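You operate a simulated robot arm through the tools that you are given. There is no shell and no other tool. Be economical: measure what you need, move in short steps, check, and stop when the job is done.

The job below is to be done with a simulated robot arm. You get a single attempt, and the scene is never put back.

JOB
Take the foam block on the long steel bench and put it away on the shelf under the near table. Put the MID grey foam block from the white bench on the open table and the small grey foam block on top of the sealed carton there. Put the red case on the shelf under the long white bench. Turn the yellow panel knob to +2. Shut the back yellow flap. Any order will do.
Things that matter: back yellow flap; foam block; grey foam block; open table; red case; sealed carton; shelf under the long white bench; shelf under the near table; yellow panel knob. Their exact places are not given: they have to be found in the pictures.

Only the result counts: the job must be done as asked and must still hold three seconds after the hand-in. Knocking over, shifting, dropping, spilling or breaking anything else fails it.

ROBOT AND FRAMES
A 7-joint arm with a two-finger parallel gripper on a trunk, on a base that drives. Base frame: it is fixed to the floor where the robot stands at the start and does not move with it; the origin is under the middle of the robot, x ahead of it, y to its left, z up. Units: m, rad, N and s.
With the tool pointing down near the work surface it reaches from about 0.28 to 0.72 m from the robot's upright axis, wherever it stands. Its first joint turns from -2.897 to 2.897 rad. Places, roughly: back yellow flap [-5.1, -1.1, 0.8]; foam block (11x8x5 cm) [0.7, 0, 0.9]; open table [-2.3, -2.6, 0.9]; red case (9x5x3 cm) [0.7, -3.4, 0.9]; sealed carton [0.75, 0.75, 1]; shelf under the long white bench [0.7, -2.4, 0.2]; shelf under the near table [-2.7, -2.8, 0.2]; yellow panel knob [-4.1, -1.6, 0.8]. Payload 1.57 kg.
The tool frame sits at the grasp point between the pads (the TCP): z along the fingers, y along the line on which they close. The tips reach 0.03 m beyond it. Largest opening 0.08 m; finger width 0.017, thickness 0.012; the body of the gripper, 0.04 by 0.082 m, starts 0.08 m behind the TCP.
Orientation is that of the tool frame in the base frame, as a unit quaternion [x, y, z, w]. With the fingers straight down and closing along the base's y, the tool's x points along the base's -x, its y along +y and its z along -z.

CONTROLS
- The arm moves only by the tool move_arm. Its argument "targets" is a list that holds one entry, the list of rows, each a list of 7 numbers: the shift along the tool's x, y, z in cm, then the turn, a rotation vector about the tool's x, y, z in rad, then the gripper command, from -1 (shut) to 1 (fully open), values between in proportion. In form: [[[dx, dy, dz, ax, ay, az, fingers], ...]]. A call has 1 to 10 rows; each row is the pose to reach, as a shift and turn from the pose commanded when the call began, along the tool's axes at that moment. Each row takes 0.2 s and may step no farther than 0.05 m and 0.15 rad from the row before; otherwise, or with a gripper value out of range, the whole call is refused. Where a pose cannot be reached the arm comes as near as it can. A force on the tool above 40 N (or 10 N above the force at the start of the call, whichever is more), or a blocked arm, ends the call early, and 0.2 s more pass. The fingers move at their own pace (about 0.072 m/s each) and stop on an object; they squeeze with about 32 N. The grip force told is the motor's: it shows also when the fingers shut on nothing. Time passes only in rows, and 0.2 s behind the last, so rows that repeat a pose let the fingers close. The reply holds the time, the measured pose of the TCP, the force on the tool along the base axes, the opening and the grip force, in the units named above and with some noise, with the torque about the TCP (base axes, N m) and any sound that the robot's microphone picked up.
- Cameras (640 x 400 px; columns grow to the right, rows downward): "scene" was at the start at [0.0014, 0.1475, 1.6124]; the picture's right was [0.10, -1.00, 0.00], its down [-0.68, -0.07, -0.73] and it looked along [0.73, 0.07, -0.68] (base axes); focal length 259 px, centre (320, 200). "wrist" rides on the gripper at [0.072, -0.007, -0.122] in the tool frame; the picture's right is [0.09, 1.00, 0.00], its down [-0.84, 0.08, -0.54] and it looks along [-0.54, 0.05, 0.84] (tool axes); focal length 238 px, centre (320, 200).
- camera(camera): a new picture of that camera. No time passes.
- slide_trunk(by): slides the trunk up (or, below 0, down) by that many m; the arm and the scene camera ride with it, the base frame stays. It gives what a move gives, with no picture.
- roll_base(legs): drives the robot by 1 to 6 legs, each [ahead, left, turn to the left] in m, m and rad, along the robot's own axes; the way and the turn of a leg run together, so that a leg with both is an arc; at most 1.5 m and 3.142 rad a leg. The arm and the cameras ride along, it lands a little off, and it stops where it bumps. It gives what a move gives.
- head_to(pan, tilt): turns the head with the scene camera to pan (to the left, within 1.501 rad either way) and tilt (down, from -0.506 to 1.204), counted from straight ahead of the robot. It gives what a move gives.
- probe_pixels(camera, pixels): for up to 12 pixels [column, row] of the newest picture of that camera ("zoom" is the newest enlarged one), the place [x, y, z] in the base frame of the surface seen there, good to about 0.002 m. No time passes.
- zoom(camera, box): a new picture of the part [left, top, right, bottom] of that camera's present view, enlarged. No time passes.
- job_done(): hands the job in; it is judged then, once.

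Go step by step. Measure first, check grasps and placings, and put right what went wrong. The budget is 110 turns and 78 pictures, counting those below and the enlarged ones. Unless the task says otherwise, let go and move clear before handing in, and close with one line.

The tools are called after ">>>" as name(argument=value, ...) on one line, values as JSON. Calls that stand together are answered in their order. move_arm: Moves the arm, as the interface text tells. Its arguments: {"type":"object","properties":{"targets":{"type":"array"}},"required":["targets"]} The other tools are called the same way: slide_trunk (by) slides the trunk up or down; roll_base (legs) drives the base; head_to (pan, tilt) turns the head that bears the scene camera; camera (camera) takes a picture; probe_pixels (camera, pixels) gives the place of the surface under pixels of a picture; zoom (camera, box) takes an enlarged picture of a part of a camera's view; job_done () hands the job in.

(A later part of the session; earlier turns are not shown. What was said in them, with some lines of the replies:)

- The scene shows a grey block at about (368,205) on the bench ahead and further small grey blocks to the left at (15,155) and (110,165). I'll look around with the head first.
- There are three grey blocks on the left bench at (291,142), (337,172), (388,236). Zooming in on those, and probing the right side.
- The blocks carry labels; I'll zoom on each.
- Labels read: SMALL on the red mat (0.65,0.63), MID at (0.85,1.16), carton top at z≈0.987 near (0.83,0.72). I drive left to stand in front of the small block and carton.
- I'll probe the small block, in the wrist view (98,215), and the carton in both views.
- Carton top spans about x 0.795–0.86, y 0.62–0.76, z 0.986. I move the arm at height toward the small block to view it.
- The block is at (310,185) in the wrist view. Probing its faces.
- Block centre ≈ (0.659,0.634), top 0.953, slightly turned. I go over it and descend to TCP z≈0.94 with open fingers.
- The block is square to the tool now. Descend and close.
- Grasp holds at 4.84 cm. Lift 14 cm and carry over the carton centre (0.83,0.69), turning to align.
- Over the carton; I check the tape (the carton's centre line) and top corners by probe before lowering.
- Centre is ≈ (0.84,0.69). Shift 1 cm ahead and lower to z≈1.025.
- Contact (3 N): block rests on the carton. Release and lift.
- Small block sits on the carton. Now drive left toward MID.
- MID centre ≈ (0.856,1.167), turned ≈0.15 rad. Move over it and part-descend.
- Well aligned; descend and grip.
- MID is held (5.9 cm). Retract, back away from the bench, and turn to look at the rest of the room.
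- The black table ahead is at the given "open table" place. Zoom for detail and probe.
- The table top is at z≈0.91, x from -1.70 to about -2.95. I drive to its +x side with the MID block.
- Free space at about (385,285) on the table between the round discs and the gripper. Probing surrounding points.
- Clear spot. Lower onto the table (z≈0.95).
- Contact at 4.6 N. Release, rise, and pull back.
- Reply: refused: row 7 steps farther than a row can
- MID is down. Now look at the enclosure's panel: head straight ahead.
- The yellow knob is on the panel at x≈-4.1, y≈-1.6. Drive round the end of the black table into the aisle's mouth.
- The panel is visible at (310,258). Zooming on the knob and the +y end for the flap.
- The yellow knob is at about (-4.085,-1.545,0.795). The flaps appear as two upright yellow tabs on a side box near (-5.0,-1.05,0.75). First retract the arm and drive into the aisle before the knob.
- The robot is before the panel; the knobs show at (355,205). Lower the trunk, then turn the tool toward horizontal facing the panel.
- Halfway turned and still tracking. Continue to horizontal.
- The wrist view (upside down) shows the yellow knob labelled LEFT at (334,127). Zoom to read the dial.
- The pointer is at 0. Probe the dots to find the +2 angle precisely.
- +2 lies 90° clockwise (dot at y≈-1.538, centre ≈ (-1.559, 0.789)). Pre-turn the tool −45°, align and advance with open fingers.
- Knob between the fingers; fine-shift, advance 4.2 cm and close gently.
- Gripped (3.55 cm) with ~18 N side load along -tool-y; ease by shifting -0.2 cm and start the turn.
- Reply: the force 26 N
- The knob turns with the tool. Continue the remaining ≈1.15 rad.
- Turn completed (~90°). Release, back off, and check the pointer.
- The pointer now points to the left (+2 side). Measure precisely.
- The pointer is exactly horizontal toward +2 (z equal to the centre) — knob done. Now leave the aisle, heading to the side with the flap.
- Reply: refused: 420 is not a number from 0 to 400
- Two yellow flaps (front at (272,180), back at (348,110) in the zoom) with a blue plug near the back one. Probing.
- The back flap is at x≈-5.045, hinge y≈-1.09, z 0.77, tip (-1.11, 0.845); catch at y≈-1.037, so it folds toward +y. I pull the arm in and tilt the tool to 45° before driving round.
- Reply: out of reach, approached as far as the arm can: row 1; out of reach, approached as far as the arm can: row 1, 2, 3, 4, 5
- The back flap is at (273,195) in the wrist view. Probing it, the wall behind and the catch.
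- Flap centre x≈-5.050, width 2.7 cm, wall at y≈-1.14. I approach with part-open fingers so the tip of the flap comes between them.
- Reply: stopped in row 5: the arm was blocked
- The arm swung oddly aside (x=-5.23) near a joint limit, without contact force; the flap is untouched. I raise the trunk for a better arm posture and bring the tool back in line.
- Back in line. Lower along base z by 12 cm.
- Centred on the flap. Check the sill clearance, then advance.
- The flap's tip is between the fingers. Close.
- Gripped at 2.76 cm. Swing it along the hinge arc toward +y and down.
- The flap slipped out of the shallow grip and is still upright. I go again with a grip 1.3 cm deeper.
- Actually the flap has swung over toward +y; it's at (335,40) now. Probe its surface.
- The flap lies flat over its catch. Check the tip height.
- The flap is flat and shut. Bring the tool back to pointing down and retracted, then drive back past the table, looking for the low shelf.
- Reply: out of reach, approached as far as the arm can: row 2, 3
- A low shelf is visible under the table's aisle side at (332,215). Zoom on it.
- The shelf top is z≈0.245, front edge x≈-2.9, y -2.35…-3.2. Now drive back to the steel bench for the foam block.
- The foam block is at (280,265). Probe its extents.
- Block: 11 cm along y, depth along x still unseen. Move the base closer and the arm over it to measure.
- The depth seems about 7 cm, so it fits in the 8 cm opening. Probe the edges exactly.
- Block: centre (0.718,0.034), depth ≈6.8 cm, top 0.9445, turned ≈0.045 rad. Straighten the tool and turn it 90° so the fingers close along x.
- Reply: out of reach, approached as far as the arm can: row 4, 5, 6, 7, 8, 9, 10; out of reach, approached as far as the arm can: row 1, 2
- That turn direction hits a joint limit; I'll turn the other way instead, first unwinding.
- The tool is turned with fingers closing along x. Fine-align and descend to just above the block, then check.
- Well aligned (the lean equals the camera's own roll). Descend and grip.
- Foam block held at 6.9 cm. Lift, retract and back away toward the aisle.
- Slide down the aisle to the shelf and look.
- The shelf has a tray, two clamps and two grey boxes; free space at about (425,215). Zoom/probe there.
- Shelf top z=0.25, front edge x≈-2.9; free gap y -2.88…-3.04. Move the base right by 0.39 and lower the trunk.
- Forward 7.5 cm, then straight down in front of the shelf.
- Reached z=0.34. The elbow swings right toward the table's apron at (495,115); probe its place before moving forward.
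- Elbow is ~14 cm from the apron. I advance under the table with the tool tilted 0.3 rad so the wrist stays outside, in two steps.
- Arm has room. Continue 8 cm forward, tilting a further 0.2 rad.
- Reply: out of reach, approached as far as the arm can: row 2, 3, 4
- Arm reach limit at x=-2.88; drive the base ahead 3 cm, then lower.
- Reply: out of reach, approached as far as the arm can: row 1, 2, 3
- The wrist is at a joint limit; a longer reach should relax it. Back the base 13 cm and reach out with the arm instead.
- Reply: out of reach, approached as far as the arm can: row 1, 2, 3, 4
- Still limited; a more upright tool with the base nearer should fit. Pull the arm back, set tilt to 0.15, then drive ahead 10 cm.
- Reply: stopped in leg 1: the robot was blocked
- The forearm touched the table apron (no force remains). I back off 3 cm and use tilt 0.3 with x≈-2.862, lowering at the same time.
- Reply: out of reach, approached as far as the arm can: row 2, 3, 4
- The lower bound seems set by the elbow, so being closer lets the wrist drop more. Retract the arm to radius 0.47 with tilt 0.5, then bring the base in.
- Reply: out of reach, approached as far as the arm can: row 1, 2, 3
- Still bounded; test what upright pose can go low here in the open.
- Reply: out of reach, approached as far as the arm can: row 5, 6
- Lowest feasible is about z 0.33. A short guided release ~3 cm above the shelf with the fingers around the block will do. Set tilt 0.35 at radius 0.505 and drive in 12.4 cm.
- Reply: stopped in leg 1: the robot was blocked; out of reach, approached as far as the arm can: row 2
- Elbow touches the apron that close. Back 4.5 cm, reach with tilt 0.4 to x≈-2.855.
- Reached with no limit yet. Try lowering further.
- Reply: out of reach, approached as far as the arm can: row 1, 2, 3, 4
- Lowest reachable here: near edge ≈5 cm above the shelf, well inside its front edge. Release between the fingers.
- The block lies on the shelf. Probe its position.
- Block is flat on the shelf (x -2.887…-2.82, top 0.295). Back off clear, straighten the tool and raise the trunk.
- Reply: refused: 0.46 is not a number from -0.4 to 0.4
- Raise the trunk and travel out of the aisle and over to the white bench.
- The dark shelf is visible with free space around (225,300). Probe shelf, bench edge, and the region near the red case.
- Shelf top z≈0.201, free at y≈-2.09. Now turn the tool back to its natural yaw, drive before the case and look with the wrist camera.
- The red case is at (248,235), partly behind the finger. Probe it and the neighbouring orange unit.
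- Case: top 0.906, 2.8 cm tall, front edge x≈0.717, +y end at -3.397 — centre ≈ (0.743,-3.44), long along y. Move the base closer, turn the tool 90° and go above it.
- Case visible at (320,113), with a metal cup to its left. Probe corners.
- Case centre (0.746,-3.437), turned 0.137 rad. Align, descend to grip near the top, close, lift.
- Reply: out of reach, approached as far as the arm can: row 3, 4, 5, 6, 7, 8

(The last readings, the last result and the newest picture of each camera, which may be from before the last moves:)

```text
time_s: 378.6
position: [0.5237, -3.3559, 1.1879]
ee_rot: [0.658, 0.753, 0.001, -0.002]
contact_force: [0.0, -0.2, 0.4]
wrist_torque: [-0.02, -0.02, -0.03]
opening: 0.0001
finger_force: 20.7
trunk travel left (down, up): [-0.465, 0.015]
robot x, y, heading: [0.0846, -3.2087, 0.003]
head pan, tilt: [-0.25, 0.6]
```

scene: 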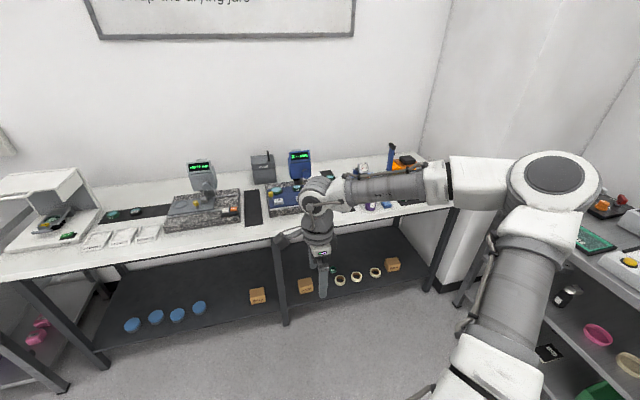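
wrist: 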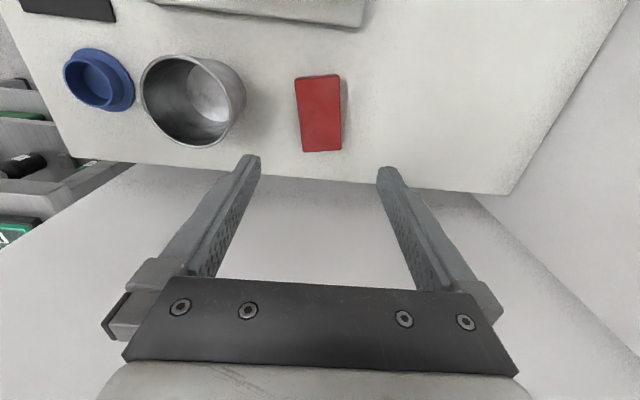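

The radius was too far for that trunk height (fingers closed above the case, nothing touched). Lower the trunk 0.12 and go again.

>>> slide_trunk(by=-0.12)

>>> move_arm(targets=[[[-2.2, 4.2, 0, 0, 0, 0, 0.7], [-4.5, 8.4, 0, 0, 0, 0, 0.7], [-6.7, 12.5, 0, 0, 0, 0, 0.7], [-9, 16.7, 0, 0, 0, 0, 0.7], [-11.2, 20.9, 0, 0, 0, 0, 0.7], [-11.2, 20.9, 4, 0, 0, 0, 0.7], [-11.2, 20.9, 8, 0, 0, 0, 0.7], [-11.2, 20.9, 12, 0, 0, 0, 0.7], [-11.2, 20.9, 14.5, 0, 0, 0, 0.7]]])

>>> move_arm(targets=[[[0, 0, 0, 0, 0, 0, 0], [0, 0, 0, 0, 0, 0, -1], [0, 0, 0, 0, 0, 0, -1], [0, 0, 0, 0, 0, 0, -1]]])

```text
time_s: 380.1
position: [0.5237, -3.3563, 1.0685]
ee_rot: [0.657, 0.754, 0.001, -0.003]
contact_force: [-0.3, 0.4, -0.4]
wrist_torque: [0.0, 0.02, 0.01]
opening: 0.0
finger_force: 21.3
trunk travel left (down, up): [-0.345, 0.135]
robot x, y, heading: [0.0852, -3.2081, 0.0]
head pan, tilt: [-0.25, 0.6]
```

```text
time_s: 382.1
position: [0.7448, -3.4378, 0.9218]
ee_rot: [0.657, 0.754, 0.001, -0.003]
contact_force: [-0.7, 0.2, -0.3]
wrist_torque: [-0.01, -0.01, -0.02]
opening: 0.0681
finger_force: 0.1
trunk travel left (down, up): [-0.345, 0.135]
robot x, y, heading: [0.0858, -3.2146, 0.004]
head pan, tilt: [-0.25, 0.6]
```

```text
time_s: 383.1
position: [0.7456, -3.4378, 0.9208]
ee_rot: [0.657, 0.754, 0.001, -0.003]
contact_force: [-1.2, 0.0, 0.3]
wrist_torque: [0.03, -0.02, 0.02]
opening: 0.0499
finger_force: 32.1
trunk travel left (down, up): [-0.345, 0.135]
robot x, y, heading: [0.0851, -3.2137, -0.002]
head pan, tilt: [-0.25, 0.6]
```

Case held (5.0 cm). Lift, retract straight back, drive to the free shelf stretch (y≈-2.1), turn the tool to natural yaw.

>>> move_arm(targets=[[[0, 0, -4.9, 0, 0, 0, -1], [0, 0, -9.8, 0, 0, 0, -1], [0, 0, -14.7, 0, 0, 0, -1], [0, 0, -19.6, 0, 0, 0, -1], [0.6, -4.8, -19.6, 0, 0, 0, -1], [1.3, -9.5, -19.6, 0, 0, 0, -1], [1.9, -14.3, -19.6, 0, 0, 0, -1], [2.6, -19, -19.6, 0, 0, 0, -1], [3.2, -23.7, -19.6, 0, 0, 0, -1]]])

>>> roll_base(legs=[[-0.35, 0, 0], [0, 1.1, 0]])

>>> move_arm(targets=[[[2, 0, 0, 0, 0, -0.1436, -1], [4, 0, 0, 0, 0, -0.287, -1], [6, 0, 0, 0, 0, -0.431, -1], [8, 0, 0, 0, 0, -0.574, -1], [10, 0, 0, 0, 0, -0.718, -1], [12, 0, 0, 0, 0, -0.862, -1], [14, 0, 0, 0, 0, -1.005, -1], [16, 0, 0, 0, 0, -1.149, -1], [18, 0, 0, 0, 0, -1.292, -1], [20, 0, 0, 0, 0, -1.436, -1]]])

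>>> slide_trunk(by=-0.34)

```text
time_s: 385.1
position: [0.5073, -3.4384, 1.1191]
ee_rot: [0.657, 0.754, 0.001, -0.003]
contact_force: [-0.1, 0.0, 0.1]
wrist_torque: [0.03, 0.01, 0.02]
opening: 0.0495
finger_force: 31.5
trunk travel left (down, up): [-0.345, 0.135]
robot x, y, heading: [0.0889, -3.2137, -0.004]
head pan, tilt: [-0.25, 0.6]
```

```text
time_s: 396.1
position: [0.1482, -2.3351, 1.1193]
ee_rot: [0.651, 0.759, 0.002, -0.003]
contact_force: [0.4, -0.2, -0.2]
wrist_torque: [-0.01, -0.03, -0.01]
opening: 0.0492
finger_force: 31.6
trunk travel left (down, up): [-0.345, 0.135]
robot x, y, heading: [-0.2762, -2.1143, 0.019]
head pan, tilt: [-0.25, 0.6]
```

```text
time_s: 398.3
position: [0.1184, -2.1379, 1.1203]
ee_rot: [-0.011, 1.0, 0.003, -0.001]
contact_force: [0.5, 0.1, -0.6]
wrist_torque: [-0.01, 0.02, -0.03]
opening: 0.0491
finger_force: 31.8
trunk travel left (down, up): [-0.345, 0.135]
robot x, y, heading: [-0.2765, -2.1182, 0.012]
head pan, tilt: [-0.25, 0.6]
```

```text
time_s: 401.6
position: [0.119, -2.139, 0.7796]
ee_rot: [-0.01, 1.0, 0.002, -0.001]
contact_force: [0.2, 0.8, -0.5]
wrist_torque: [0.01, 0.0, -0.02]
opening: 0.0493
finger_force: 31.6
trunk travel left (down, up): [-0.005, 0.475]
robot x, y, heading: [-0.2785, -2.1149, 0.019]
head pan, tilt: [-0.25, 0.6]
```

Lower the arm in front of the bench to find how low it goes with the natural yaw.

>>> move_arm(targets=[[[-1, 0, 4.8, 0, 0, 0, -1], [-2, 0, 9.6, 0, 0, 0, -1], [-3, 0, 14.4, 0, 0, 0, -1], [-4, 0, 19.2, 0, 0, 0, -1], [-5, 0, 24, 0, 0, 0, -1], [-6, 0, 28.8, 0, 0, 0, -1], [-7, 0, 33.6, 0, 0, 0, -1], [-8, 0, 38.4, 0, 0, 0, -1], [-9, 0, 43, 0, 0, 0, -1], [-10, 0, 47.5, 0, 0, 0, -1]]])

>>> move_arm(targets=[[[0, 0, 2, 0, 0, 0, -1], [0, 0, 4, 0, 0, 0, -1]]])

```text
time_s: 403.8
position: [0.2104, -2.1361, 0.3322]
ee_rot: [-0.01, 1.0, 0.002, 0.0]
contact_force: [0.1, 0.1, -0.3]
wrist_torque: [0.05, -0.01, 0.0]
opening: 0.0492
finger_force: 32.1
out of reach, approached as far as the arm can: row 10
trunk travel left (down, up): [-0.005, 0.475]
robot x, y, heading: [-0.2779, -2.1169, 0.014]
head pan, tilt: [-0.25, 0.6]
```

```text
time_s: 404.4
position: [0.2081, -2.1367, 0.3306]
ee_rot: [-0.01, 1.0, 0.002, -0.001]
contact_force: [0.6, 0.1, -0.6]
wrist_torque: [0.0, 0.0, 0.01]
opening: 0.0491
finger_force: 31.9
out of reach, approached as far as the arm can: row 1, 2
trunk travel left (down, up): [-0.005, 0.475]
robot x, y, heading: [-0.2787, -2.1143, 0.016]
head pan, tilt: [-0.25, 0.6]
```

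Lowest is z≈0.33 (case bottom ≈0.29). Drive in until the elbow nears the bench, then reach forward at that height and look.

>>> roll_base(legs=[[0.23, 0, -0.015]])

>>> move_arm(targets=[[[-4, 0, 0, 0, 0, 0, -1], [-8, 0, 0, 0, 0, 0, -1], [-12, 0, 0, 0, 0, 0, -1]]])

>>> camera(camera="wrist")

```text
time_s: 406.5
position: [0.4371, -2.1416, 0.331]
ee_rot: [-0.002, 1.0, 0.002, 0.0]
contact_force: [-0.5, 0.7, -1.6]
wrist_torque: [0.01, -0.02, 0.04]
opening: 0.0495
finger_force: 32.1
trunk travel left (down, up): [-0.005, 0.475]
robot x, y, heading: [-0.0503, -2.1131, -0.001]
head pan, tilt: [-0.25, 0.6]
```

```text
time_s: 407.3
position: [0.5289, -2.1374, 0.3651]
ee_rot: [-0.002, 1.0, 0.002, -0.001]
contact_force: [0.7, -1.3, -0.7]
wrist_torque: [0.0, -0.01, -0.01]
opening: 0.0493
finger_force: 32.0
out of reach, approached as far as the arm can: row 1, 2, 3
trunk travel left (down, up): [-0.005, 0.475]
robot x, y, heading: [-0.0468, -2.11, -0.001]
head pan, tilt: [-0.25, 0.6]
```

```text
2 pictures are left
```

wrist: 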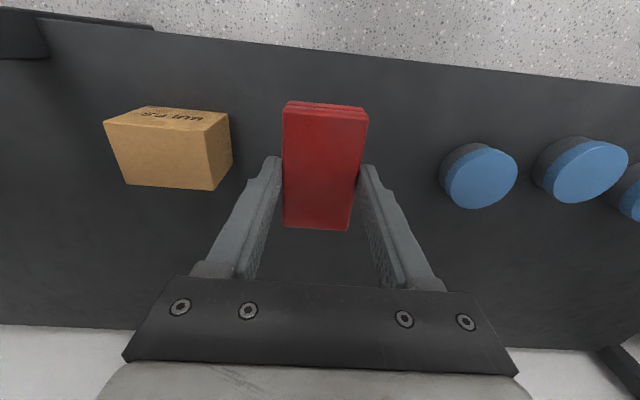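

Case is over the shelf; probe the shelf's front edge.

>>> probe_pixels(camera="wrist", pixels=[[320, 62], [320, 70], [320, 90], [320, 106], [318, 225], [232, 160], [440, 180], [320, 270]])

```text
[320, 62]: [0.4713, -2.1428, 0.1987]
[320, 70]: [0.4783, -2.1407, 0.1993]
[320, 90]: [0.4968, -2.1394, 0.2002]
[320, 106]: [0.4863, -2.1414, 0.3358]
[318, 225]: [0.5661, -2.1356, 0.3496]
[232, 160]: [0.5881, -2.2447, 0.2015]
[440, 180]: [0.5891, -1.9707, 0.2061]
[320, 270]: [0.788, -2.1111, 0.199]
```

The shelf edge is at x≈0.47; the case (0.484–0.574) is above it. Drive 4 cm further and lower as far as possible.

>>> roll_base(legs=[[0.04, 0, 0]])

>>> move_arm(targets=[[[1.0, 0, 1.0, 0, 0, 0, -1], [1.8, 0, 2.0, 0, 0, 0, -1], [1.8, 0, 3.0, 0, 0, 0, -1]]])

```text
time_s: 408.3
position: [0.5517, -2.1389, 0.3587]
ee_rot: [-0.003, 1.0, 0.004, -0.01]
contact_force: [-0.6, -0.2, -0.7]
wrist_torque: [0.01, 0.04, 0.01]
opening: 0.0493
finger_force: 31.4
trunk travel left (down, up): [-0.005, 0.475]
robot x, y, heading: [-0.0176, -2.1139, 0.003]
head pan, tilt: [-0.25, 0.6]
stopped in leg 1: the robot was blocked; the commanded pose is now the measured one
```

```text
time_s: 409.1
position: [0.5507, -2.1384, 0.3587]
ee_rot: [-0.002, 1.0, 0.003, -0.01]
contact_force: [-0.4, 0.3, 0.6]
wrist_torque: [-0.01, 0.02, -0.04]
opening: 0.049
finger_force: 32.1
out of reach, approached as far as the arm can: row 1, 2, 3
trunk travel left (down, up): [-0.005, 0.475]
robot x, y, heading: [-0.0154, -2.1127, 0.003]
head pan, tilt: [-0.25, 0.6]
```

Case bottom ≈0.316, fully over the shelf (x 0.506–0.596). This is as low as the arm gets; release flat and look.

>>> move_arm(targets=[[[0, 0, 0, 0, 0, 0, 1], [0, 0, 0, 0, 0, 0, 1], [0, 0, 0, 0, 0, 0, 1], [0, 0, 0, 0, 0, 0, 1]]])

>>> camera(camera="wrist")

>>> probe_pixels(camera="wrist", pixels=[[320, 90], [320, 110], [320, 130], [320, 150], [320, 170], [320, 190], [300, 130], [340, 130]])

```text
time_s: 410.1
position: [0.551, -2.1355, 0.3581]
ee_rot: [-0.002, 1.0, 0.004, -0.01]
contact_force: [0.6, 0.8, -0.5]
wrist_torque: [0.02, -0.01, 0.02]
opening: 0.0804
finger_force: 0.1
trunk travel left (down, up): [-0.005, 0.475]
robot x, y, heading: [-0.0142, -2.1115, -0.003]
head pan, tilt: [-0.25, 0.6]
```

```text
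1 pictures are left
```

wrist: 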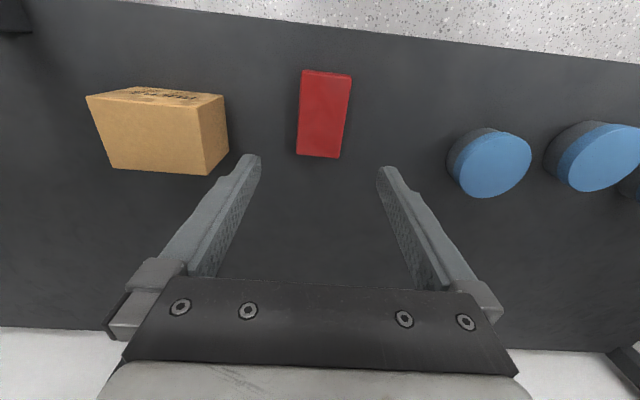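

```text
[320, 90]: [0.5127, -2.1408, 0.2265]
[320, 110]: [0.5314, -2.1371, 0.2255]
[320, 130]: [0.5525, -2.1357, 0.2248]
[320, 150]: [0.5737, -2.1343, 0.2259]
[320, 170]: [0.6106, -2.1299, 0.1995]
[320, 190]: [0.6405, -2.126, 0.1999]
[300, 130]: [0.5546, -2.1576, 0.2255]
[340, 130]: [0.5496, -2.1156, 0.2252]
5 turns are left
```

The red case lies flat on the shelf (top z 0.226, x ≈0.50–0.59), its neighbours unmoved. I back away to be clear, then hand in.

>>> roll_base(legs=[[-0.4, 0, 0]])

```text
time_s: 413.3
position: [0.1462, -2.138, 0.3589]
ee_rot: [-0.003, 1.0, 0.003, -0.01]
contact_force: [0.1, 0.1, -0.4]
wrist_torque: [0.01, 0.0, 0.01]
opening: 0.0799
finger_force: 0.1
trunk travel left (down, up): [-0.005, 0.475]
robot x, y, heading: [-0.4224, -2.1141, 0.004]
head pan, tilt: [-0.25, 0.6]
4 turns are left
```

The robot is clear of the bench, and every step was checked by picture or probe when it was done. Handing in.

>>> job_done()

```text
The job is handed in.
```

All six parts are done and the job is handed in. The foam block and the red case are on their shelves, but the arm could not reach low enough to set them down. I let the foam block fall about 5 cm and the red case about 11 cm, and both landed flat with their neighbours unmoved. The MID block is on the open table, the small block is on the carton, the yellow knob is at +2, and the back yellow flap is shut.
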